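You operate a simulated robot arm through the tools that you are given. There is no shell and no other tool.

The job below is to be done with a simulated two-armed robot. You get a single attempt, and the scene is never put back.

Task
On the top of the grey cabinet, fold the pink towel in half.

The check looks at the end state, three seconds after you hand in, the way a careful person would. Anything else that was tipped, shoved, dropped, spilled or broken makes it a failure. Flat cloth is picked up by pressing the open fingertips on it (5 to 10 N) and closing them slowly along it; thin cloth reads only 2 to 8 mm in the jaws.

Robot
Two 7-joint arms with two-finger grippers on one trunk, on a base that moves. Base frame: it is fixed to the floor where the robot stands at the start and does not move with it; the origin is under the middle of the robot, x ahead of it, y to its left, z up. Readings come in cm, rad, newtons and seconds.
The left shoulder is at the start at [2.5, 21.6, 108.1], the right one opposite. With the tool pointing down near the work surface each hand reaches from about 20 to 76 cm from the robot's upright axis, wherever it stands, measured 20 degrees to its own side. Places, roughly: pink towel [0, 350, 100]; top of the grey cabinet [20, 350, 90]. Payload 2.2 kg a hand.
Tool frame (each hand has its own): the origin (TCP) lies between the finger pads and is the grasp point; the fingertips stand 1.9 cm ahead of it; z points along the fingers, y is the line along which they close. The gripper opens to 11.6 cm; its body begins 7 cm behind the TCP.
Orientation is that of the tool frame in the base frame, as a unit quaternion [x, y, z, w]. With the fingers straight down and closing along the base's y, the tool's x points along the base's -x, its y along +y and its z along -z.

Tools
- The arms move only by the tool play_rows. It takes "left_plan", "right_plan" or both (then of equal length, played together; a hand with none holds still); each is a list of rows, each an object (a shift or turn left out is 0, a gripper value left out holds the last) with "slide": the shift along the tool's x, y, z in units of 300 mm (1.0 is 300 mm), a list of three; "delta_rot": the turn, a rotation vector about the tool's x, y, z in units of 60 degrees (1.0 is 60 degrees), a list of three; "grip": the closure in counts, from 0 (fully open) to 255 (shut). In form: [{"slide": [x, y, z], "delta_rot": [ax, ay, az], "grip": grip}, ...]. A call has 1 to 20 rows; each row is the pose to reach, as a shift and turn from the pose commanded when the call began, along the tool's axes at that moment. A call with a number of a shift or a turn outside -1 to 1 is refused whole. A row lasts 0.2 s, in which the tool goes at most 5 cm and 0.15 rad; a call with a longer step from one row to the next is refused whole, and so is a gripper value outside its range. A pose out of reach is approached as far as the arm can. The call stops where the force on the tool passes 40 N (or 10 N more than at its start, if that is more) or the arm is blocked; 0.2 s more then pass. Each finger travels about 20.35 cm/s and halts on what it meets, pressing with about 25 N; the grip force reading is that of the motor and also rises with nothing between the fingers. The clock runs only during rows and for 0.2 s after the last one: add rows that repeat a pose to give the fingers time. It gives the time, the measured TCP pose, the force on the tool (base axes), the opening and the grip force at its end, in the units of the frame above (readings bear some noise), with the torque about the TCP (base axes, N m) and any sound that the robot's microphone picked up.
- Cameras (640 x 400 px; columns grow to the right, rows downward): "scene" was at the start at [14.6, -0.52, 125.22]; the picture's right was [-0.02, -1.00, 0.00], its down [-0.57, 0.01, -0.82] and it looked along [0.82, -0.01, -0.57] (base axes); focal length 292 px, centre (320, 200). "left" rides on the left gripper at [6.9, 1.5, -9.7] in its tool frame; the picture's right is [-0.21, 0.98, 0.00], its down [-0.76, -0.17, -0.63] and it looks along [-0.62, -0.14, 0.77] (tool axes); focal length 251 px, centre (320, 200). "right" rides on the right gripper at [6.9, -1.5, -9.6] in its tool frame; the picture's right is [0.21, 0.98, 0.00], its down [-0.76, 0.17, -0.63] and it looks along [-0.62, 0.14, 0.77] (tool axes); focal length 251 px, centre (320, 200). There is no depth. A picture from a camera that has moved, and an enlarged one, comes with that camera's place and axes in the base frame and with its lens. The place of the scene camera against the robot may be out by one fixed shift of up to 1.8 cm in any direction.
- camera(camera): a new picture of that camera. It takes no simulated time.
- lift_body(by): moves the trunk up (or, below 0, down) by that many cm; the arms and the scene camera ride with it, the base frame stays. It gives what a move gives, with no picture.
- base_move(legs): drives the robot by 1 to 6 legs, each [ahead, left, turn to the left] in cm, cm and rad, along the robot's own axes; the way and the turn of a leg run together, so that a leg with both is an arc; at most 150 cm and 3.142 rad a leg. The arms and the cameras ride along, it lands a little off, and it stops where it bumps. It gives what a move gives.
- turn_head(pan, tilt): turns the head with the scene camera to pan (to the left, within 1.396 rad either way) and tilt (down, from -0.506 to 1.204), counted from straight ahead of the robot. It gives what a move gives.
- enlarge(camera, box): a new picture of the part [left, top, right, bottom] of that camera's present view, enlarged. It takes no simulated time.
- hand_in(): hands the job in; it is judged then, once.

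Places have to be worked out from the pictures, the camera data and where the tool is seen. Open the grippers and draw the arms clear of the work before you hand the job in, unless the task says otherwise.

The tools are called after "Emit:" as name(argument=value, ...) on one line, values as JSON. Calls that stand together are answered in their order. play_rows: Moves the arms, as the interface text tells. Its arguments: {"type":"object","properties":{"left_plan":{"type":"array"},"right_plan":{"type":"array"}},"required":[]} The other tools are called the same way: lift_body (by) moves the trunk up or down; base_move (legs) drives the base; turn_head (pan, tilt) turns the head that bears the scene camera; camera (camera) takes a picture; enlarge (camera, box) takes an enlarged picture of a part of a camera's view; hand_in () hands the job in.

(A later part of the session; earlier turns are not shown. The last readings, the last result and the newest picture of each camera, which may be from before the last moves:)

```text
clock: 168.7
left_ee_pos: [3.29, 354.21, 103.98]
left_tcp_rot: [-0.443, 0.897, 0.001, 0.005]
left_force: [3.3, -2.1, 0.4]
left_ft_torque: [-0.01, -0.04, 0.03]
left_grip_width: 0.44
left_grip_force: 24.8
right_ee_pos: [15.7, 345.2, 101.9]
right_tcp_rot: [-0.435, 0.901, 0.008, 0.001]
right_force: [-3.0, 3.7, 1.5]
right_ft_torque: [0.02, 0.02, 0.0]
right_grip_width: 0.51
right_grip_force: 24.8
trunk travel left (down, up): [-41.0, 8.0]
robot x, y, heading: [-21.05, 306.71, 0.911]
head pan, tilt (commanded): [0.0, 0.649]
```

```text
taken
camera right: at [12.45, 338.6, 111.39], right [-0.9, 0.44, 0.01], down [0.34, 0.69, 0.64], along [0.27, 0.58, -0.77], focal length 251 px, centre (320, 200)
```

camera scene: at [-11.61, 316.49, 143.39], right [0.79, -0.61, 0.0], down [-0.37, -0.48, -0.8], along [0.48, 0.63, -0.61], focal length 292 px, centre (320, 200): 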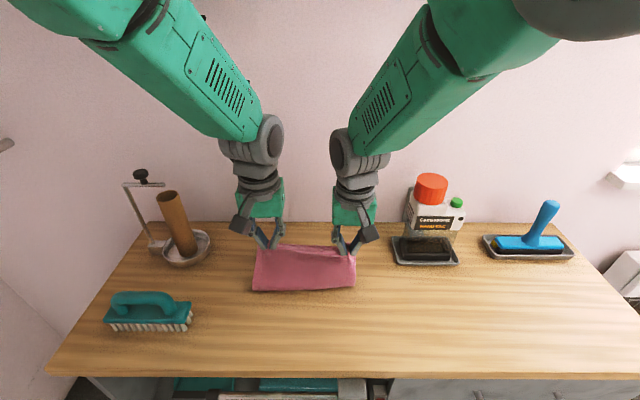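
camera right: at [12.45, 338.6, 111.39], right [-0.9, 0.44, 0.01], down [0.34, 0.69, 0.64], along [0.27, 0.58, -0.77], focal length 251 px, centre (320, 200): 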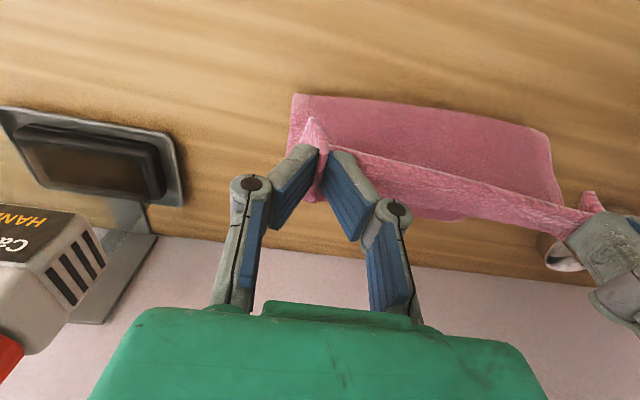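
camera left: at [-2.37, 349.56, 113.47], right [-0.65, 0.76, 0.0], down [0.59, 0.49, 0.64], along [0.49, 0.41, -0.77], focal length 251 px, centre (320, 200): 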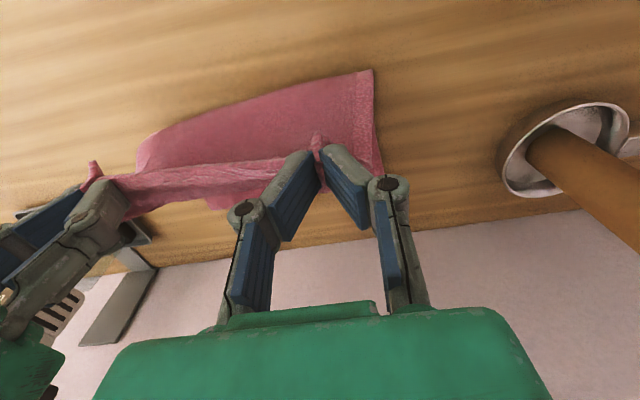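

The sheet now arches over the crease, with its far edge about 63 cm ahead. I drive 4.5 cm further forward, which carries the held edge farther over and lets me tilt the hands back more before dropping it.

Emit:
base_move(legs=[[4.5, 0, 0]])

Emit:
camera(camera="left")

Emit:
camera(camera="right")

Emit:
enlarge(camera="scene", box=[200, 180, 440, 330])

```text
clock: 169.6
left_ee_pos: [5.71, 357.31, 104.29]
left_tcp_rot: [-0.444, 0.896, 0.004, 0.009]
left_force: [2.0, -1.9, -0.8]
left_ft_torque: [-0.05, -0.02, 0.04]
left_grip_width: 0.4
left_grip_force: 24.6
right_ee_pos: [18.23, 348.35, 102.48]
right_tcp_rot: [-0.434, 0.901, 0.013, 0.003]
right_force: [-3.6, 1.8, 0.7]
right_ft_torque: [0.02, 0.02, 0.04]
right_grip_width: 0.5
right_grip_force: 25.6
trunk travel left (down, up): [-41.0, 8.0]
robot x, y, heading: [-18.22, 310.35, 0.915]
head pan, tilt (commanded): [0.0, 0.649]
```

```text
taken
camera left: at [0.03, 352.69, 113.75], right [-0.65, 0.76, 0.0], down [0.58, 0.49, 0.65], along [0.49, 0.42, -0.76], focal length 251 px, centre (320, 200)
```

left: 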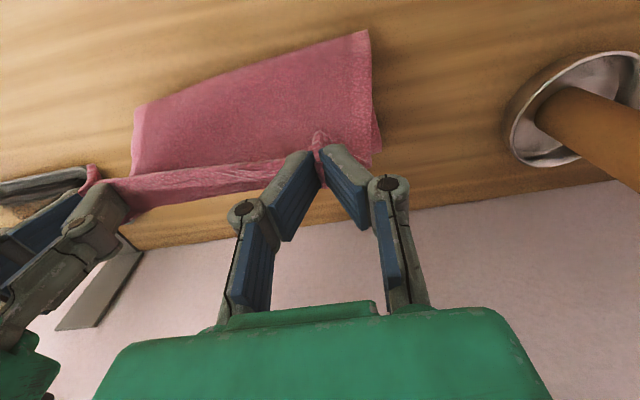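

```text
taken
camera right: at [14.95, 341.79, 111.91], right [-0.9, 0.44, 0.02], down [0.35, 0.68, 0.65], along [0.27, 0.59, -0.76], focal length 251 px, centre (320, 200)
```

right: 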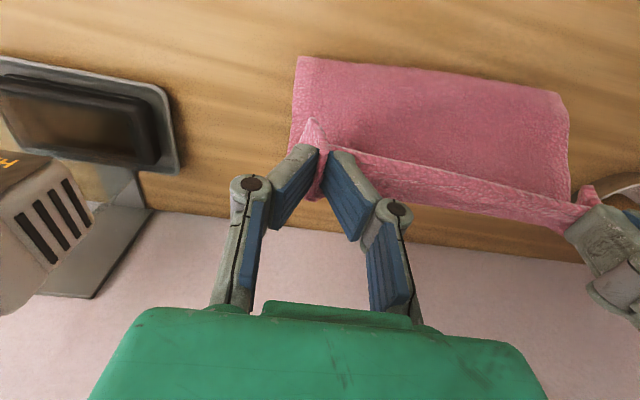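

```text
2.67 times, centred on (320, 255) of scene
camera zoom: at [-9.06, 319.81, 143.43], right [0.79, -0.61, 0.0], down [-0.37, -0.48, -0.8], along [0.49, 0.63, -0.6], focal length 779 px, centre (320, 53)
```

zoom: 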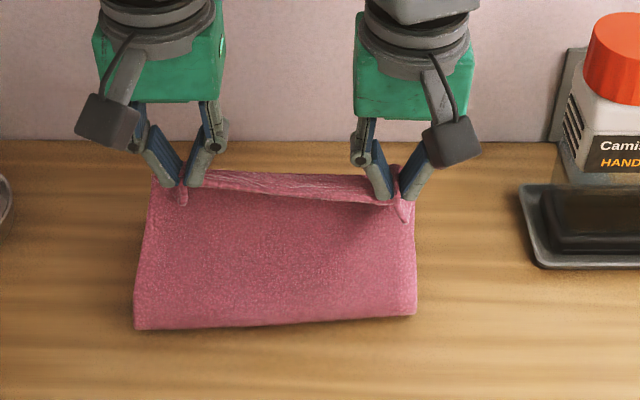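

The crease lies ~4 cm too far forward because I did not lay down enough of the lower half. I back the base 10 cm with the edge still held, to lay more of it down.

Emit:
base_move(legs=[[-10, 0, 0]])

Emit:
play_rows(left_plan=[{"slide": [0, 0, 0.03]}, {"slide": [0, 0, 0.06]}, {"slide": [0, 0, 0.09]}, {"slide": [0, 0, 0.11]}, {"slide": [0, 0, 0.11]}, {"slide": [0, 0, 0.11]}], right_plan=[{"slide": [0, 0, 0.03]}, {"slide": [0, 0, 0.06]}, {"slide": [0, 0, 0.09]}, {"slide": [0, 0, 0.11]}, {"slide": [0, 0, 0.11]}, {"slide": [0, 0, 0.11]}])

Emit:
camera(camera="left")

Emit:
camera(camera="right")

Emit:
enlarge(camera="scene", box=[200, 160, 440, 310])

```text
clock: 170.8
left_ee_pos: [-0.22, 349.68, 104.3]
left_tcp_rot: [-0.442, 0.897, 0.003, 0.008]
left_force: [4.0, -3.7, -1.1]
left_ft_torque: [-0.03, -0.06, 0.02]
left_grip_width: 0.42
left_grip_force: 25.5
right_ee_pos: [12.48, 340.45, 102.1]
right_tcp_rot: [-0.431, 0.902, 0.012, 0.0]
right_force: [-4.8, 2.9, 0.6]
right_ft_torque: [0.07, 0.08, 0.02]
right_grip_width: 0.48
right_grip_force: 24.6
trunk travel left (down, up): [-41.0, 8.0]
robot x, y, heading: [-24.0, 302.81, 0.912]
head pan, tilt (commanded): [0.0, 0.649]
```

```text
clock: 172.2
left_ee_pos: [-0.3, 349.27, 101.16]
left_tcp_rot: [-0.443, 0.897, 0.004, 0.01]
left_force: [5.6, -3.9, -1.4]
left_ft_torque: [-0.07, -0.08, -0.01]
left_grip_width: 0.41
left_grip_force: 25.3
right_ee_pos: [12.32, 340.24, 98.92]
right_tcp_rot: [-0.429, 0.903, 0.013, 0.002]
right_force: [-4.0, 2.8, 1.0]
right_ft_torque: [0.05, 0.08, 0.01]
right_grip_width: 0.49
right_grip_force: 25.1
trunk travel left (down, up): [-41.0, 8.0]
robot x, y, heading: [-23.88, 302.07, 0.915]
head pan, tilt (commanded): [0.0, 0.649]
```

```text
taken
camera left: at [-6.07, 344.63, 110.61], right [-0.64, 0.76, 0.0], down [0.58, 0.49, 0.65], along [0.49, 0.42, -0.76], focal length 251 px, centre (320, 200)
```

left: 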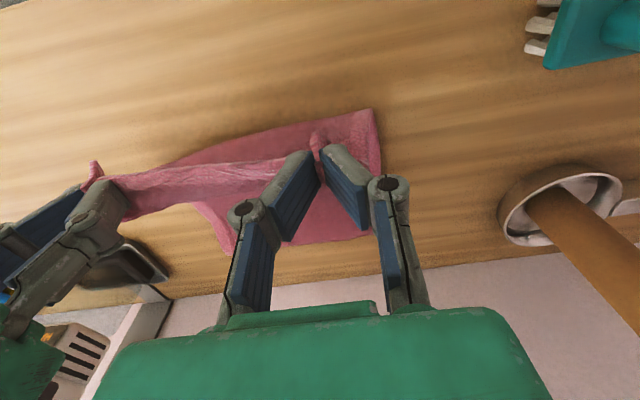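

```text
taken
camera right: at [8.98, 333.64, 108.41], right [-0.89, 0.45, 0.02], down [0.35, 0.68, 0.65], along [0.28, 0.58, -0.76], focal length 251 px, centre (320, 200)
```

right: 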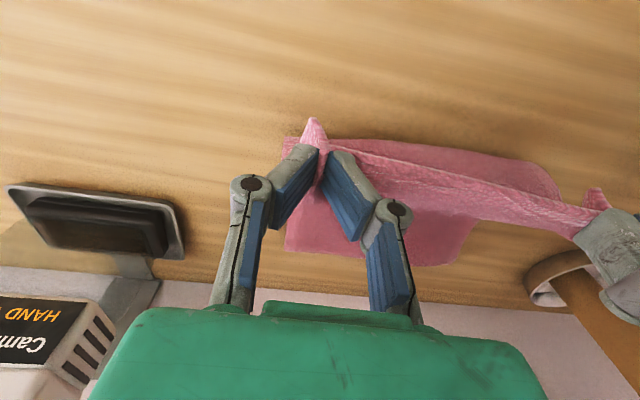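

```text
2.67 times, centred on (320, 235) of scene
camera zoom: at [-14.7, 312.5, 143.36], right [0.79, -0.61, 0.0], down [-0.37, -0.48, -0.79], along [0.48, 0.63, -0.61], focal length 779 px, centre (320, 107)
```

zoom: 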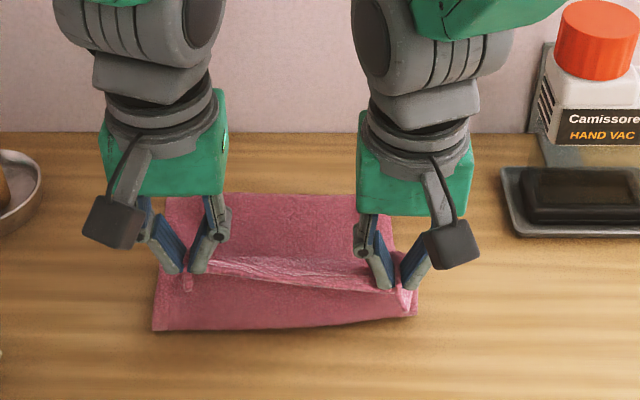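

Now the far edge is at ≈69 cm and the lower half is laid to the true middle (≈54 cm). I drive 10 cm forward again at this lower hand height, so the held edge swings past the crease without pulling it.

Emit:
base_move(legs=[[10, 0, 0]])

Emit:
enlarge(camera="scene", box=[200, 180, 440, 330])

Emit:
camera(camera="right")

```text
clock: 173.3
left_ee_pos: [5.58, 357.22, 101.21]
left_tcp_rot: [-0.443, 0.896, 0.005, 0.009]
left_force: [2.4, -1.4, -0.8]
left_ft_torque: [-0.04, -0.02, 0.05]
left_grip_width: 0.4
left_grip_force: 25.2
right_ee_pos: [18.3, 348.32, 99.21]
right_tcp_rot: [-0.431, 0.902, 0.016, 0.003]
right_force: [-2.9, 2.0, 0.0]
right_ft_torque: [0.04, 0.06, 0.03]
right_grip_width: 0.48
right_grip_force: 24.9
trunk travel left (down, up): [-41.0, 8.0]
robot x, y, heading: [-18.06, 310.48, 0.922]
head pan, tilt (commanded): [0.0, 0.649]
```

```text
2.67 times, centred on (320, 255) of scene
camera zoom: at [-8.68, 320.27, 143.38], right [0.79, -0.61, 0.0], down [-0.37, -0.48, -0.79], along [0.48, 0.63, -0.61], focal length 779 px, centre (320, 53)
```

zoom: 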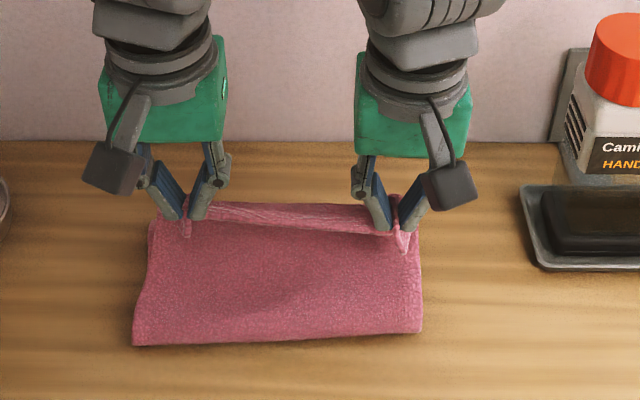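

```text
taken
camera right: at [15.01, 341.68, 108.75], right [-0.89, 0.45, 0.02], down [0.35, 0.67, 0.65], along [0.28, 0.59, -0.76], focal length 251 px, centre (320, 200)
```

right: 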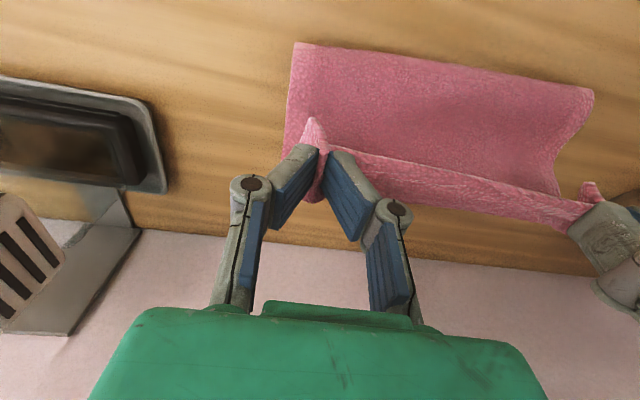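

The crease is now within about 1–2 cm of the middle. I swing the edge down to about 35–40° above the table while tilting the hands 30° back, keeping the sheet nearly taut, then check before releasing.

Emit:
play_rows(left_plan=[{"slide": [-0.025, 0, 0.008], "delta_rot": [0, 0.0625, 0]}, {"slide": [-0.048, 0, 0.018], "delta_rot": [0, 0.125, 0]}, {"slide": [-0.071, 0, 0.03], "delta_rot": [0, 0.1875, 0]}, {"slide": [-0.093, 0, 0.043], "delta_rot": [0, 0.25, 0]}, {"slide": [-0.115, 0, 0.057], "delta_rot": [0, 0.3125, 0]}, {"slide": [-0.136, 0, 0.071], "delta_rot": [0, 0.375, 0]}, {"slide": [-0.155, 0, 0.085], "delta_rot": [0, 0.4375, 0]}, {"slide": [-0.17, 0, 0.097], "delta_rot": [0, 0.5, 0]}, {"slide": [-0.17, 0, 0.097], "delta_rot": [0, 0.5, 0]}], right_plan=[{"slide": [-0.016, 0, 0.006], "delta_rot": [0, 0.0625, 0]}, {"slide": [-0.03, 0, 0.013], "delta_rot": [0, 0.125, 0]}, {"slide": [-0.045, 0, 0.021], "delta_rot": [0, 0.1875, 0]}, {"slide": [-0.059, 0, 0.03], "delta_rot": [0, 0.25, 0]}, {"slide": [-0.072, 0, 0.04], "delta_rot": [0, 0.3125, 0]}, {"slide": [-0.085, 0, 0.05], "delta_rot": [0, 0.375, 0]}, {"slide": [-0.097, 0, 0.059], "delta_rot": [0, 0.4375, 0]}, {"slide": [-0.107, 0, 0.067], "delta_rot": [0, 0.5, 0]}, {"slide": [-0.107, 0, 0.067], "delta_rot": [0, 0.5, 0]}])

Emit:
enlarge(camera="scene", box=[200, 180, 440, 330])

Emit:
camera(camera="right")

Emit:
camera(camera="left")

```text
clock: 175.3
left_ee_pos: [8.65, 361.07, 98.72]
left_tcp_rot: [-0.429, 0.869, -0.11, -0.222]
left_force: [2.3, -1.3, -0.3]
left_ft_torque: [0.01, -0.01, 0.02]
left_grip_width: 0.45
left_grip_force: 25.0
right_ee_pos: [20.08, 350.82, 97.44]
right_tcp_rot: [-0.421, 0.872, -0.096, -0.229]
right_force: [-1.5, 2.2, 0.7]
right_ft_torque: [0.03, 0.01, -0.03]
right_grip_width: 0.47
right_grip_force: 24.9
trunk travel left (down, up): [-41.0, 8.0]
robot x, y, heading: [-18.06, 310.45, 0.916]
head pan, tilt (commanded): [0.0, 0.649]
```

```text
2.67 times, centred on (320, 255) of scene
camera zoom: at [-8.6, 320.46, 143.36], right [0.79, -0.61, 0.0], down [-0.37, -0.48, -0.79], along [0.48, 0.63, -0.61], focal length 779 px, centre (320, 53)
```

zoom: 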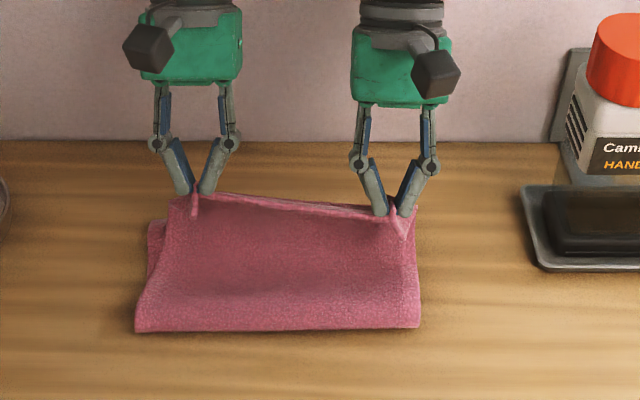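

```text
taken
camera right: at [20.47, 348.54, 109.26], right [-0.88, 0.47, 0.13], down [0.48, 0.85, 0.2], along [-0.02, 0.23, -0.97], focal length 251 px, centre (320, 200)
```

right: 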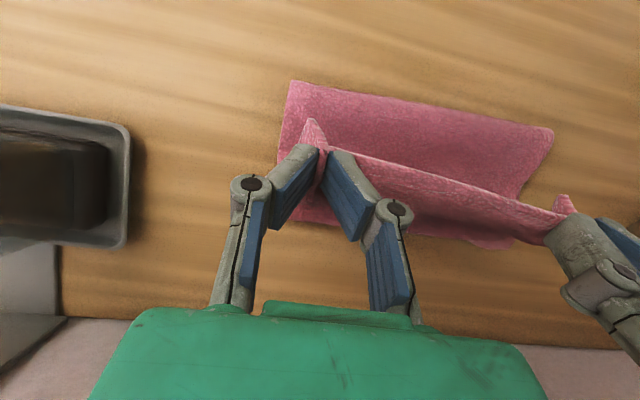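

```text
taken
camera left: at [6.37, 360.93, 110.38], right [-0.66, 0.74, -0.1], down [0.72, 0.67, 0.19], along [0.21, 0.05, -0.98], focal length 251 px, centre (320, 200)
```

left: 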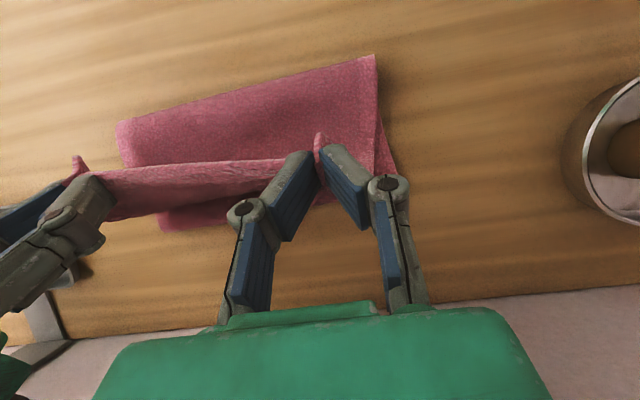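

Before releasing I need to be sure where the lower layer's far edge really is. I enlarge both hand views.

Emit:
enlarge(camera="right", box=[260, 60, 580, 260])

Emit:
enlarge(camera="left", box=[90, 40, 410, 240])

```text
2.00 times, centred on (420, 160) of right
camera zoom: at [20.47, 348.54, 109.26], right [-0.88, 0.47, 0.13], down [0.48, 0.85, 0.2], along [-0.02, 0.23, -0.97], focal length 503 px, centre (120, 280)
```

zoom: 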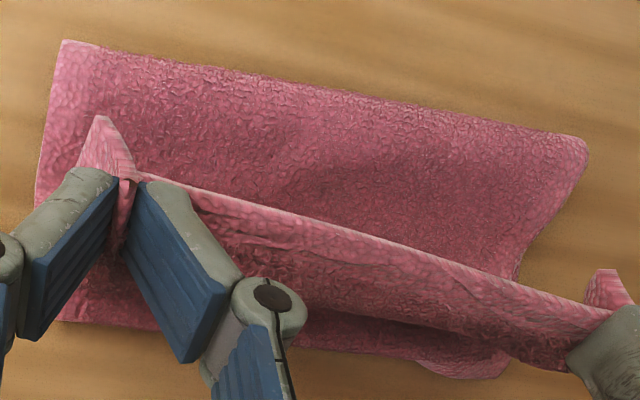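

```text
2.00 times, centred on (250, 140) of left
camera zoom: at [6.37, 360.93, 110.38], right [-0.66, 0.74, -0.1], down [0.72, 0.67, 0.19], along [0.21, 0.05, -0.98], focal length 503 px, centre (460, 320)
```

zoom: 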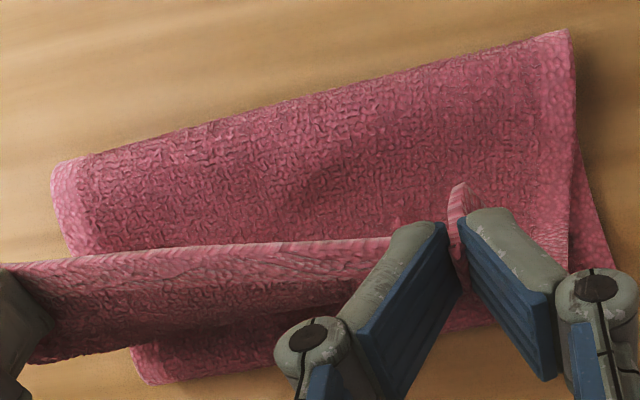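

The views show that the sheet bulges ~3 cm ahead of the grips (a cuff in the making), so dropping from this low would cuff again. I undo this last swing, returning the hands to vertical, and will instead release just past upright so the flap falls freely.

Emit:
play_rows(left_plan=[{"slide": [0.0245, 0, -0.004], "delta_rot": [0, -0.0625, 0]}, {"slide": [0.049, 0, -0.006], "delta_rot": [0, -0.125, 0]}, {"slide": [0.0734, 0, -0.007], "delta_rot": [0, -0.1875, 0]}, {"slide": [0.0978, 0, -0.007], "delta_rot": [0, -0.25, 0]}, {"slide": [0.1223, 0, -0.006], "delta_rot": [0, -0.3125, 0]}, {"slide": [0.1467, 0, -0.004], "delta_rot": [0, -0.375, 0]}, {"slide": [0.1712, 0, -0.001], "delta_rot": [0, -0.4375, 0]}, {"slide": [0.1956, 0, 0.0013], "delta_rot": [0, -0.5, 0]}, {"slide": [0.1956, 0, 0.0013], "delta_rot": [0, -0.5, 0]}], right_plan=[{"slide": [0.0157, 0, -0.004], "delta_rot": [0, -0.0625, 0]}, {"slide": [0.0314, 0, -0.006], "delta_rot": [0, -0.125, 0]}, {"slide": [0.0471, 0, -0.008], "delta_rot": [0, -0.1875, 0]}, {"slide": [0.0629, 0, -0.008], "delta_rot": [0, -0.25, 0]}, {"slide": [0.0786, 0, -0.008], "delta_rot": [0, -0.3125, 0]}, {"slide": [0.0943, 0, -0.007], "delta_rot": [0, -0.375, 0]}, {"slide": [0.11, 0, -0.006], "delta_rot": [0, -0.4375, 0]}, {"slide": [0.1257, 0, -0.0044], "delta_rot": [0, -0.5, 0]}, {"slide": [0.1257, 0, -0.0044], "delta_rot": [0, -0.5, 0]}])

Emit:
base_move(legs=[[-11, 0, 0]])

Emit:
enlarge(camera="scene", box=[200, 160, 440, 310])

Emit:
camera(camera="right")

Emit:
camera(camera="left")

```text
clock: 177.3
left_ee_pos: [5.52, 357.1, 101.26]
left_tcp_rot: [-0.443, 0.896, 0.005, 0.01]
left_force: [4.6, -2.8, -0.4]
left_ft_torque: [-0.04, -0.07, -0.01]
left_grip_width: 0.42
left_grip_force: 25.0
right_ee_pos: [18.24, 348.36, 99.13]
right_tcp_rot: [-0.429, 0.903, 0.017, 0.002]
right_force: [-3.9, 2.5, 1.3]
right_ft_torque: [0.03, 0.09, -0.02]
right_grip_width: 0.5
right_grip_force: 25.1
trunk travel left (down, up): [-41.0, 8.0]
robot x, y, heading: [-17.7, 310.55, 0.916]
head pan, tilt (commanded): [0.0, 0.649]
```

```text
clock: 178.5
left_ee_pos: [-1.05, 348.39, 101.41]
left_tcp_rot: [-0.443, 0.897, 0.005, 0.01]
left_force: [5.9, -3.3, -1.0]
left_ft_torque: [-0.03, -0.13, 0.0]
left_grip_width: 0.42
left_grip_force: 25.3
right_ee_pos: [11.7, 339.27, 99.01]
right_tcp_rot: [-0.427, 0.904, 0.015, 0.001]
right_force: [-5.7, 3.1, -0.8]
right_ft_torque: [0.08, 0.1, 0.02]
right_grip_width: 0.49
right_grip_force: 25.0
trunk travel left (down, up): [-41.0, 8.0]
robot x, y, heading: [-24.84, 301.53, 0.912]
head pan, tilt (commanded): [0.0, 0.649]
```

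```text
2.67 times, centred on (320, 235) of scene
camera zoom: at [-15.21, 311.83, 143.33], right [0.79, -0.61, 0.0], down [-0.37, -0.48, -0.79], along [0.48, 0.63, -0.61], focal length 779 px, centre (320, 107)
```

zoom: 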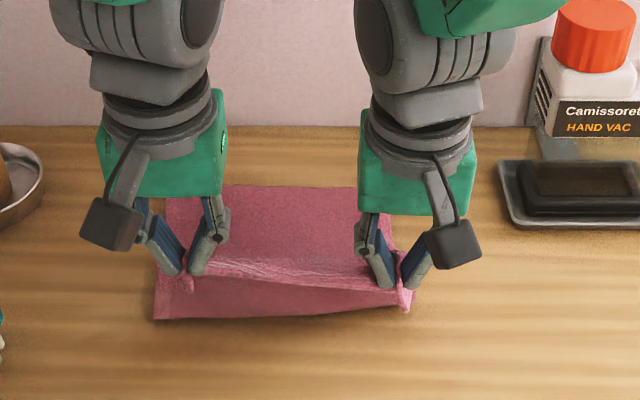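

```text
taken
camera right: at [8.41, 332.71, 108.55], right [-0.89, 0.45, 0.02], down [0.36, 0.67, 0.65], along [0.28, 0.59, -0.76], focal length 251 px, centre (320, 200)
```

right: 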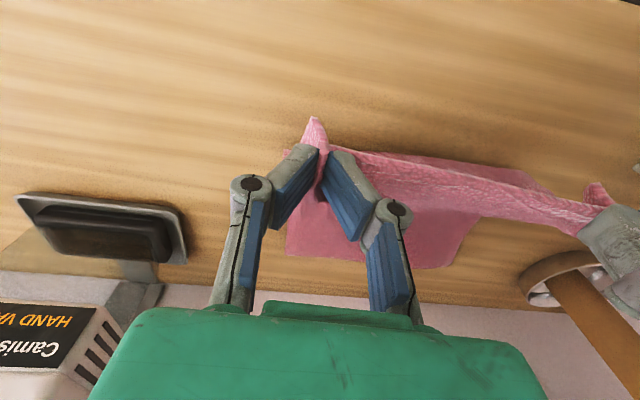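

```text
taken
camera left: at [-6.81, 343.64, 110.75], right [-0.64, 0.77, 0.0], down [0.58, 0.49, 0.65], along [0.5, 0.42, -0.76], focal length 251 px, centre (320, 200)
```

left: 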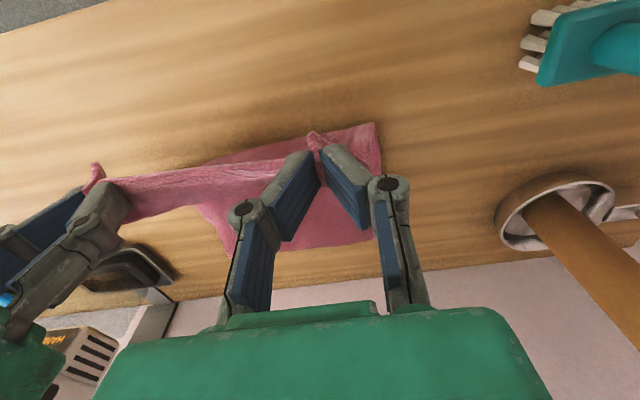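

The lower half is now laid out to the middle (crease at ≈54.3 cm, far edge ≈70.4 cm) with the flap standing up from it. I move the hands 7 cm forward, just past upright, and open both at once so the flap falls forward onto the lower half.

Emit:
play_rows(left_plan=[{"slide": [-0.03, 0, 0.0], "delta_rot": [0, 0.03, 0]}, {"slide": [-0.075, 0, 0.002], "delta_rot": [0, 0.08, 0]}, {"slide": [-0.12, 0, 0.005], "delta_rot": [0, 0.13, 0]}, {"slide": [-0.165, 0, 0.009], "delta_rot": [0, 0.18, 0]}, {"slide": [-0.21, 0, 0.014], "delta_rot": [0, 0.22, 0]}, {"slide": [-0.2453, 0, 0.0183], "delta_rot": [0, 0.25, 0]}, {"slide": [-0.26, 0, 0.0183], "delta_rot": [0, 0.25, 0], "grip": 110}, {"slide": [-0.26, 0, 0.0183], "delta_rot": [0, 0.25, 0], "grip": 110}, {"slide": [-0.26, 0, 0.0183], "delta_rot": [0, 0.25, 0]}, {"slide": [-0.26, 0, 0.0183], "delta_rot": [0, 0.25, 0]}], right_plan=[{"slide": [-0.028, 0, 0.0], "delta_rot": [0, 0.03, 0]}, {"slide": [-0.07, 0, 0.002], "delta_rot": [0, 0.08, 0]}, {"slide": [-0.112, 0, 0.004], "delta_rot": [0, 0.13, 0]}, {"slide": [-0.154, 0, 0.008], "delta_rot": [0, 0.18, 0]}, {"slide": [-0.196, 0, 0.012], "delta_rot": [0, 0.22, 0]}, {"slide": [-0.2287, 0, 0.015], "delta_rot": [0, 0.25, 0]}, {"slide": [-0.243, 0, 0.015], "delta_rot": [0, 0.25, 0], "grip": 110}, {"slide": [-0.243, 0, 0.015], "delta_rot": [0, 0.25, 0], "grip": 110}, {"slide": [-0.243, 0, 0.015], "delta_rot": [0, 0.25, 0]}, {"slide": [-0.243, 0, 0.015], "delta_rot": [0, 0.25, 0]}])

Emit:
camera(camera="scene")

Emit:
camera(camera="right")

Emit:
camera(camera="left")

```text
clock: 180.7
left_ee_pos: [3.55, 354.19, 101.14]
left_tcp_rot: [-0.439, 0.891, -0.052, -0.104]
left_force: [0.4, -0.6, 0.2]
left_ft_torque: [-0.03, 0.03, 0.02]
left_grip_width: 6.63
left_grip_force: 0.1
right_ee_pos: [16.21, 344.72, 98.99]
right_tcp_rot: [-0.426, 0.897, -0.039, -0.115]
right_force: [-0.4, 0.1, 0.6]
right_ft_torque: [-0.02, 0.03, -0.01]
right_grip_width: 6.59
right_grip_force: 0.0
trunk travel left (down, up): [-41.0, 8.0]
robot x, y, heading: [-24.67, 301.87, 0.919]
head pan, tilt (commanded): [0.0, 0.649]
```

```text
taken
camera scene: at [-15.21, 311.8, 143.34], right [0.79, -0.61, 0.0], down [-0.37, -0.48, -0.79], along [0.48, 0.63, -0.61], focal length 292 px, centre (320, 200)
```

scene: 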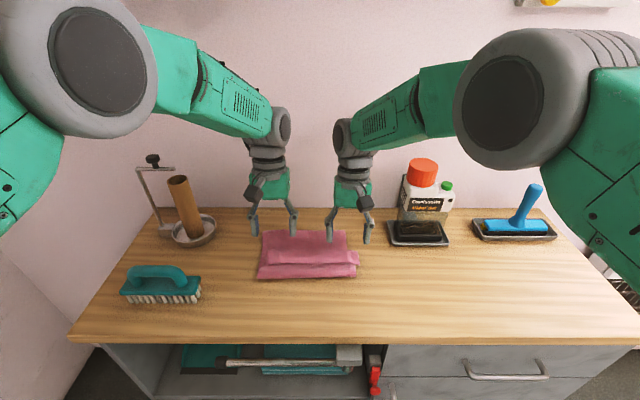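

```text
taken
camera right: at [14.54, 340.1, 109.96], right [-0.89, 0.46, 0.08], down [0.44, 0.78, 0.44], along [0.14, 0.42, -0.9], focal length 251 px, centre (320, 200)
```

right: 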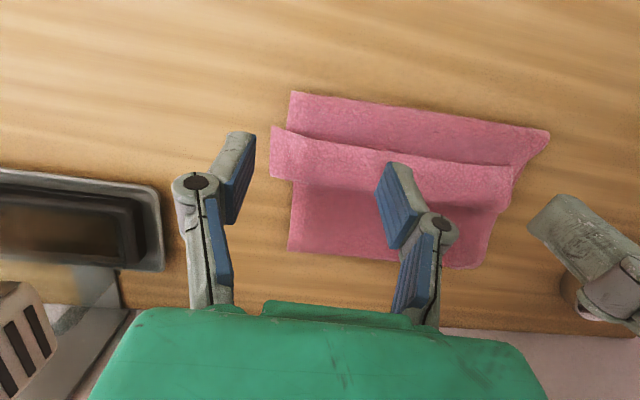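

```text
taken
camera left: at [-0.6, 351.61, 112.1], right [-0.65, 0.76, -0.05], down [0.67, 0.6, 0.44], along [0.36, 0.25, -0.9], focal length 251 px, centre (320, 200)
```

left: 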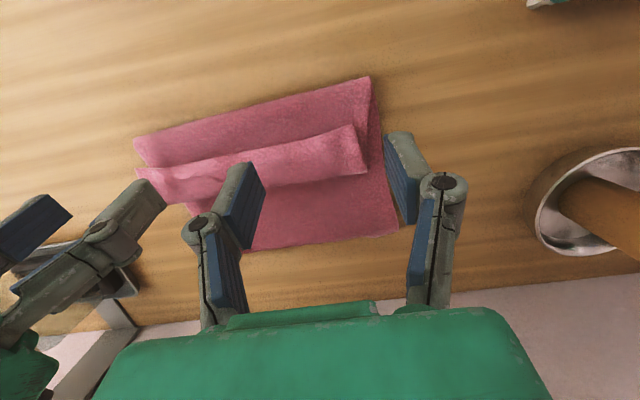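

The flap fell forward but folded on itself into a neat band across the middle. I raise the hands clear for a good look.

Emit:
play_rows(left_plan=[{"slide": [-0.01, 0.02, -0.1]}, {"slide": [-0.02, 0.05, -0.25]}, {"slide": [-0.02, 0.15, -0.37]}, {"slide": [-0.02, 0.28, -0.45]}, {"slide": [0.1, 0.36, -0.5]}, {"slide": [0.22, 0.4, -0.5]}, {"slide": [0.3, 0.4, -0.5]}, {"slide": [0.3, 0.4, -0.5]}], right_plan=[{"slide": [-0.01, -0.02, -0.1]}, {"slide": [-0.02, -0.05, -0.25]}, {"slide": [-0.02, -0.15, -0.37]}, {"slide": [-0.02, -0.28, -0.45]}, {"slide": [0.1, -0.36, -0.5]}, {"slide": [0.22, -0.4, -0.5]}, {"slide": [0.3, -0.4, -0.5]}, {"slide": [0.3, -0.4, -0.5]}])

Emit:
enlarge(camera="scene", box=[200, 180, 440, 330])

Emit:
camera(camera="right")

Emit:
camera(camera="left")

```text
clock: 182.5
left_ee_pos: [-9.31, 357.43, 117.79]
left_tcp_rot: [-0.438, 0.891, -0.053, -0.105]
left_force: [-0.6, 0.1, 0.4]
left_ft_torque: [0.0, -0.01, 0.0]
left_grip_width: 6.61
left_grip_force: 0.0
right_ee_pos: [22.44, 332.86, 115.25]
right_tcp_rot: [-0.426, 0.897, -0.039, -0.114]
right_force: [0.8, 1.2, 0.1]
right_ft_torque: [0.03, 0.03, 0.0]
right_grip_width: 6.6
right_grip_force: 0.1
trunk travel left (down, up): [-41.0, 8.0]
robot x, y, heading: [-24.69, 301.77, 0.916]
head pan, tilt (commanded): [0.0, 0.649]
```

```text
2.67 times, centred on (320, 255) of scene
camera zoom: at [-15.27, 311.75, 143.34], right [0.79, -0.61, 0.0], down [-0.37, -0.48, -0.79], along [0.48, 0.63, -0.61], focal length 779 px, centre (320, 53)
```

zoom: 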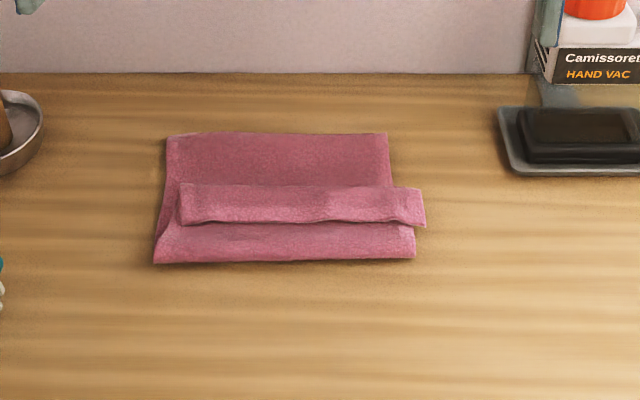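

```text
taken
camera right: at [20.84, 328.27, 126.32], right [-0.89, 0.46, 0.08], down [0.44, 0.78, 0.44], along [0.14, 0.42, -0.9], focal length 251 px, centre (320, 200)
```

right: 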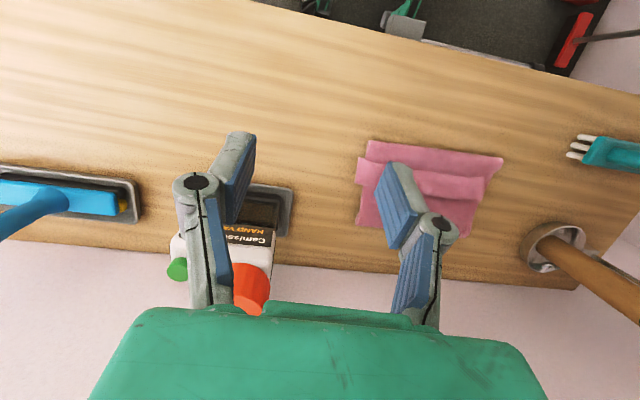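

```text
taken
camera left: at [-13.36, 354.84, 128.78], right [-0.65, 0.76, -0.05], down [0.67, 0.6, 0.44], along [0.37, 0.25, -0.9], focal length 251 px, centre (320, 200)
```

left: 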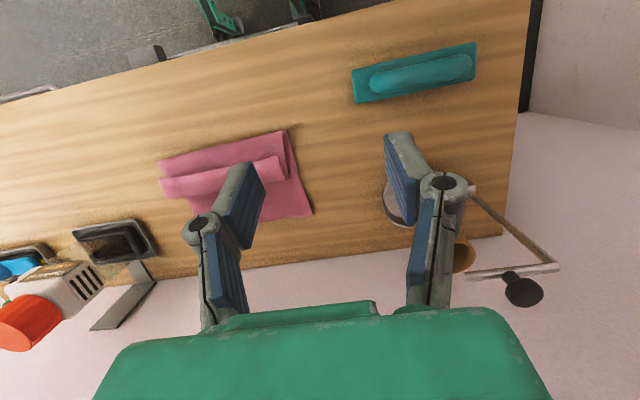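

The result is tidy but the last ~4.5 cm of the upper layer is turned back toward me (hem at ≈57.7, bend at ≈62.2, far edge ≈70.3). I'll unroll that strip by pressing lightly on it and dragging it forward; first I bring the hands over it, high up.

Emit:
play_rows(left_plan=[{"slide": [0.023, -0.089, -0.037], "delta_rot": [0, 0.022, 0], "grip": 167}, {"slide": [0.046, -0.177, -0.074], "delta_rot": [0, 0.043, 0]}, {"slide": [0.07, -0.266, -0.111], "delta_rot": [0, 0.065, 0]}, {"slide": [0.093, -0.354, -0.148], "delta_rot": [0, 0.086, 0]}, {"slide": [0.1162, -0.443, -0.1846], "delta_rot": [0, 0.108, 0]}, {"slide": [0.1162, -0.443, -0.1846], "delta_rot": [0, 0.108, 0]}], right_plan=[{"slide": [0.027, 0.092, -0.054], "delta_rot": [0, 0.022, 0], "grip": 167}, {"slide": [0.055, 0.184, -0.108], "delta_rot": [0, 0.043, 0]}, {"slide": [0.082, 0.276, -0.161], "delta_rot": [0, 0.065, 0]}, {"slide": [0.109, 0.368, -0.215], "delta_rot": [0, 0.086, 0]}, {"slide": [0.1365, 0.46, -0.2688], "delta_rot": [0, 0.108, 0]}, {"slide": [0.1365, 0.46, -0.2688], "delta_rot": [0, 0.108, 0]}])

Emit:
base_move(legs=[[8, 0, 0]])

Emit:
lift_body(by=-18.5)

Emit:
camera(camera="left")

Emit:
camera(camera="right")

Emit:
camera(camera="scene")

```text
clock: 183.9
left_ee_pos: [-0.24, 347.46, 124.04]
left_tcp_rot: [-0.434, 0.884, -0.077, -0.155]
left_force: [0.1, 0.7, 0.1]
left_ft_torque: [0.0, -0.01, -0.02]
left_grip_width: 3.99
left_grip_force: 0.3
right_ee_pos: [10.48, 339.66, 124.47]
right_tcp_rot: [-0.423, 0.888, -0.064, -0.165]
right_force: [0.1, 0.9, 0.6]
right_ft_torque: [-0.04, 0.02, 0.03]
right_grip_width: 4.0
right_grip_force: 0.1
trunk travel left (down, up): [-41.0, 8.0]
robot x, y, heading: [-24.98, 301.77, 0.914]
head pan, tilt (commanded): [0.0, 0.649]
```

```text
clock: 185.0
left_ee_pos: [1.76, 350.55, 123.78]
left_tcp_rot: [-0.431, 0.885, -0.071, -0.163]
left_force: [0.0, 0.6, -0.1]
left_ft_torque: [-0.01, 0.0, 0.01]
left_grip_width: 4.0
left_grip_force: 0.1
right_ee_pos: [12.86, 343.7, 125.72]
right_tcp_rot: [-0.425, 0.89, -0.059, -0.153]
right_force: [1.0, 0.1, -0.6]
right_ft_torque: [-0.03, 0.0, 0.01]
right_grip_width: 3.97
right_grip_force: 0.0
trunk travel left (down, up): [-41.0, 8.0]
robot x, y, heading: [-20.04, 307.8, 0.916]
head pan, tilt (commanded): [0.0, 0.649]
```

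```text
clock: 187.0
left_ee_pos: [5.16, 353.67, 103.49]
left_tcp_rot: [-0.429, 0.882, -0.077, -0.181]
left_force: [0.2, -0.5, -0.3]
left_ft_torque: [0.03, 0.0, -0.03]
left_grip_width: 4.02
left_grip_force: 0.0
right_ee_pos: [16.2, 346.84, 105.23]
right_tcp_rot: [-0.423, 0.888, -0.065, -0.171]
right_force: [1.0, 0.9, 0.2]
right_ft_torque: [0.0, -0.01, -0.02]
right_grip_width: 4.02
right_grip_force: 0.0
trunk travel left (down, up): [-22.5, 26.5]
robot x, y, heading: [-20.07, 308.13, 0.916]
head pan, tilt (commanded): [0.0, 0.649]
```

```text
taken
camera left: at [2.2, 352.44, 115.03], right [-0.64, 0.76, -0.06], down [0.72, 0.63, 0.29], along [0.26, 0.14, -0.95], focal length 251 px, centre (320, 200)
```

left: 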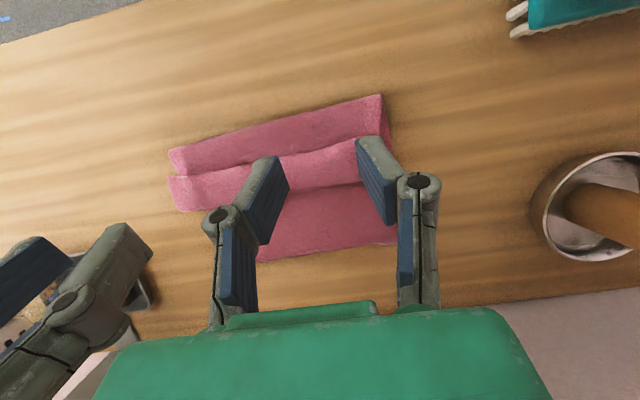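

```text
taken
camera right: at [15.54, 343.4, 116.82], right [-0.88, 0.46, 0.1], down [0.47, 0.82, 0.32], along [0.06, 0.33, -0.94], focal length 251 px, centre (320, 200)
```

right: 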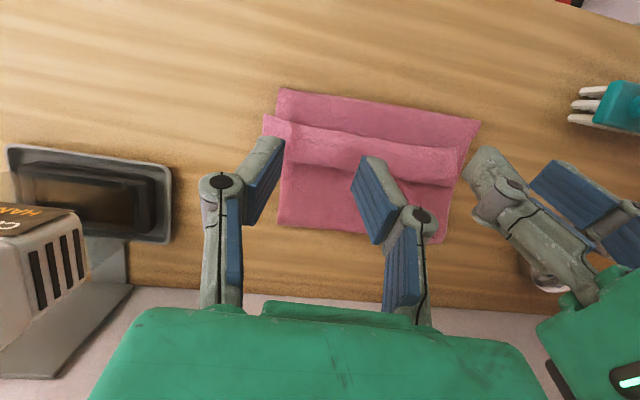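

```text
taken
camera scene: at [-10.68, 317.95, 124.85], right [0.79, -0.61, 0.0], down [-0.37, -0.48, -0.79], along [0.48, 0.63, -0.61], focal length 292 px, centre (320, 200)
```

scene: 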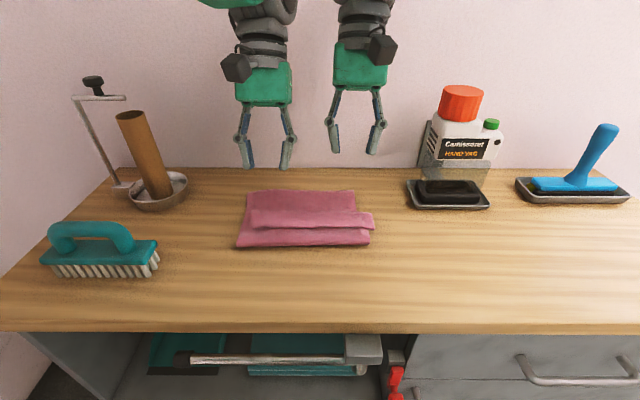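

From the hand cameras the crease is now right at the middle: crease 47.4, hem of the turned strip 50.6, its bend 54.8, far edge 62.3 cm ahead. I lower both hands to just above the strip, 1.2 cm in from its hem.

Emit:
play_rows(left_plan=[{"slide": [-0.04, 0, 0.08]}, {"slide": [-0.08, 0, 0.16]}, {"slide": [-0.12, 0, 0.235]}, {"slide": [-0.15, 0, 0.29]}, {"slide": [-0.1646, 0, 0.3182]}, {"slide": [-0.1646, 0, 0.3182]}], right_plan=[{"slide": [-0.035, 0, 0.095]}, {"slide": [-0.07, 0, 0.19]}, {"slide": [-0.105, 0, 0.28]}, {"slide": [-0.133, 0, 0.352]}, {"slide": [-0.1457, 0, 0.387]}, {"slide": [-0.1457, 0, 0.387]}])

Emit:
camera(camera="left")

Emit:
camera(camera="right")

```text
clock: 188.4
left_ee_pos: [5.21, 354.39, 92.9]
left_tcp_rot: [-0.428, 0.882, -0.076, -0.18]
left_force: [-0.5, 0.5, -0.2]
left_ft_torque: [-0.03, -0.01, 0.01]
left_grip_width: 4.0
left_grip_force: 0.0
right_ee_pos: [15.69, 347.06, 92.98]
right_tcp_rot: [-0.423, 0.887, -0.065, -0.17]
right_force: [1.3, 0.2, 0.3]
right_ft_torque: [0.05, 0.03, 0.0]
right_grip_width: 4.01
right_grip_force: 0.1
trunk travel left (down, up): [-22.5, 26.5]
robot x, y, heading: [-20.19, 307.74, 0.922]
head pan, tilt (commanded): [0.0, 0.649]
```

```text
taken
camera left: at [2.55, 353.18, 104.32], right [-0.64, 0.76, -0.06], down [0.72, 0.63, 0.29], along [0.26, 0.14, -0.95], focal length 251 px, centre (320, 200)
```

left: 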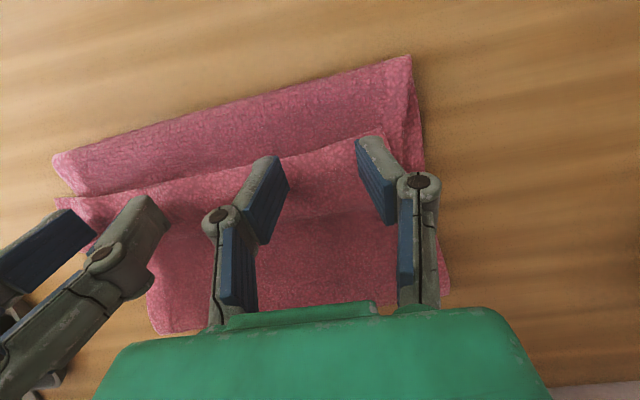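

```text
taken
camera right: at [15.09, 343.56, 104.43], right [-0.88, 0.46, 0.1], down [0.47, 0.82, 0.33], along [0.06, 0.34, -0.94], focal length 251 px, centre (320, 200)
```

right: 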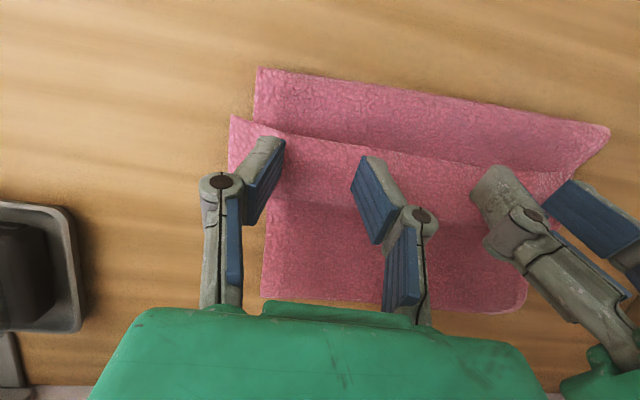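

Both hands are over the strip with the tips about 1.2 cm inside its hem. I lower 0.8 cm and read forces.

Emit:
play_rows(left_plan=[{"slide": [-0.005, 0, 0.0124]}, {"slide": [-0.01, 0, 0.0247]}, {"slide": [-0.01, 0, 0.0247]}], right_plan=[{"slide": [-0.005, 0, 0.0124]}, {"slide": [-0.01, 0, 0.0247]}, {"slide": [-0.01, 0, 0.0247]}])

```text
clock: 189.2
left_ee_pos: [5.34, 354.46, 92.07]
left_tcp_rot: [-0.43, 0.882, -0.077, -0.179]
left_force: [-0.2, -0.3, -0.6]
left_ft_torque: [0.0, 0.02, 0.01]
left_grip_width: 4.02
left_grip_force: 0.1
right_ee_pos: [15.73, 347.11, 92.07]
right_tcp_rot: [-0.423, 0.888, -0.065, -0.17]
right_force: [-0.3, 0.3, 0.7]
right_ft_torque: [-0.01, 0.02, -0.03]
right_grip_width: 3.98
right_grip_force: 0.1
trunk travel left (down, up): [-22.5, 26.5]
robot x, y, heading: [-20.25, 307.58, 0.918]
head pan, tilt (commanded): [0.0, 0.649]
```

No contact yet. I lower another 0.6 cm.

Emit:
play_rows(left_plan=[{"slide": [-0.0037, 0, 0.0093]}, {"slide": [-0.0075, 0, 0.0185]}, {"slide": [-0.0075, 0, 0.0185]}], right_plan=[{"slide": [-0.0037, 0, 0.0093]}, {"slide": [-0.0075, 0, 0.0185]}, {"slide": [-0.0075, 0, 0.0185]}])

```text
clock: 190.0
left_ee_pos: [5.43, 354.52, 91.48]
left_tcp_rot: [-0.429, 0.882, -0.077, -0.18]
left_force: [-0.2, -0.4, 1.4]
left_ft_torque: [-0.03, -0.01, 0.03]
left_grip_width: 4.01
left_grip_force: 0.1
right_ee_pos: [15.82, 347.0, 91.53]
right_tcp_rot: [-0.422, 0.888, -0.064, -0.171]
right_force: [-0.4, 1.4, 1.4]
right_ft_torque: [0.0, 0.02, 0.01]
right_grip_width: 4.0
right_grip_force: 0.2
trunk travel left (down, up): [-22.5, 26.5]
robot x, y, heading: [-20.52, 308.18, 0.915]
head pan, tilt (commanded): [0.0, 0.649]
```

Light contact of 1.4 N on each side. I drag the strip 3 cm forward (slightly leftward) with a touch more pressure and look.

Emit:
play_rows(left_plan=[{"slide": [-0.0016, 0, 0.0046]}, {"slide": [-0.025, 0.004, -0.0048]}, {"slide": [-0.048, 0.009, -0.0142]}, {"slide": [-0.0714, 0.013, -0.0236]}, {"slide": [-0.0946, 0.018, -0.0329]}, {"slide": [-0.0946, 0.018, -0.0329]}], right_plan=[{"slide": [-0.0016, 0, 0.0046]}, {"slide": [-0.025, 0.004, -0.0048]}, {"slide": [-0.048, 0.009, -0.0142]}, {"slide": [-0.0714, 0.013, -0.0236]}, {"slide": [-0.0946, 0.018, -0.0329]}, {"slide": [-0.0946, 0.018, -0.0329]}])

Emit:
camera(camera="left")

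Emit:
camera(camera="right")

Emit:
enlarge(camera="scene", box=[200, 140, 440, 290])

```text
clock: 191.4
left_ee_pos: [6.69, 357.22, 91.32]
left_tcp_rot: [-0.429, 0.882, -0.077, -0.179]
left_force: [0.6, -0.1, 1.9]
left_ft_torque: [0.01, -0.02, 0.01]
left_grip_width: 4.03
left_grip_force: 0.0
right_ee_pos: [17.12, 349.78, 91.51]
right_tcp_rot: [-0.423, 0.888, -0.065, -0.17]
right_force: [-0.3, 0.4, 0.7]
right_ft_torque: [0.0, -0.06, 0.02]
right_grip_width: 4.0
right_grip_force: 0.0
trunk travel left (down, up): [-22.5, 26.5]
robot x, y, heading: [-19.73, 308.12, 0.913]
head pan, tilt (commanded): [0.0, 0.649]
```

```text
taken
camera left: at [3.93, 355.93, 102.77], right [-0.64, 0.76, -0.06], down [0.72, 0.63, 0.29], along [0.26, 0.14, -0.95], focal length 251 px, centre (320, 200)
```

left: 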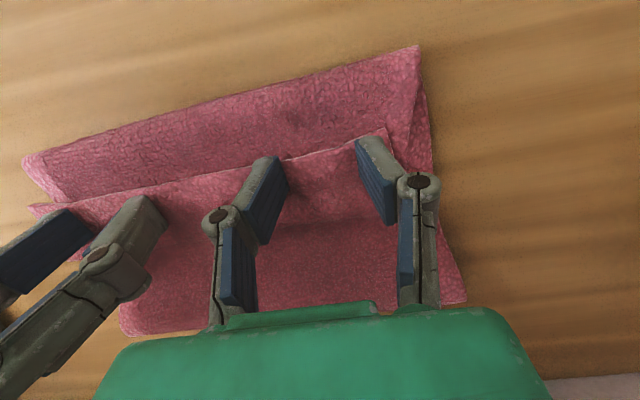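

```text
taken
camera right: at [16.49, 346.27, 103.01], right [-0.88, 0.46, 0.1], down [0.47, 0.82, 0.33], along [0.06, 0.34, -0.94], focal length 251 px, centre (320, 200)
```

right: 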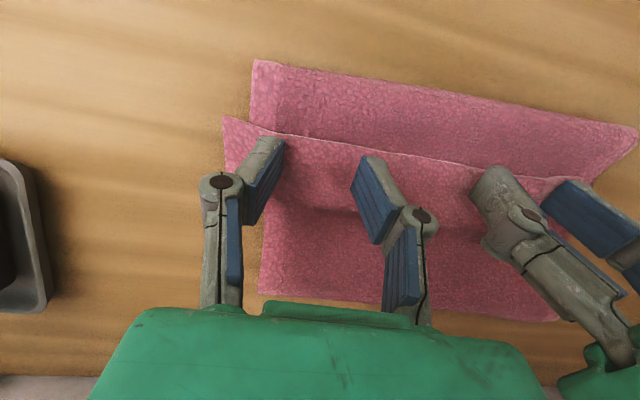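

```text
2.67 times, centred on (320, 215) of scene
camera zoom: at [-10.75, 317.89, 124.86], right [0.79, -0.61, 0.0], down [-0.37, -0.48, -0.79], along [0.48, 0.63, -0.61], focal length 779 px, centre (320, 160)
```

zoom: 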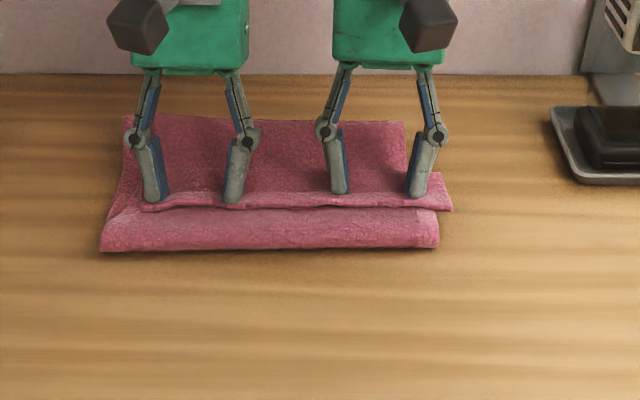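

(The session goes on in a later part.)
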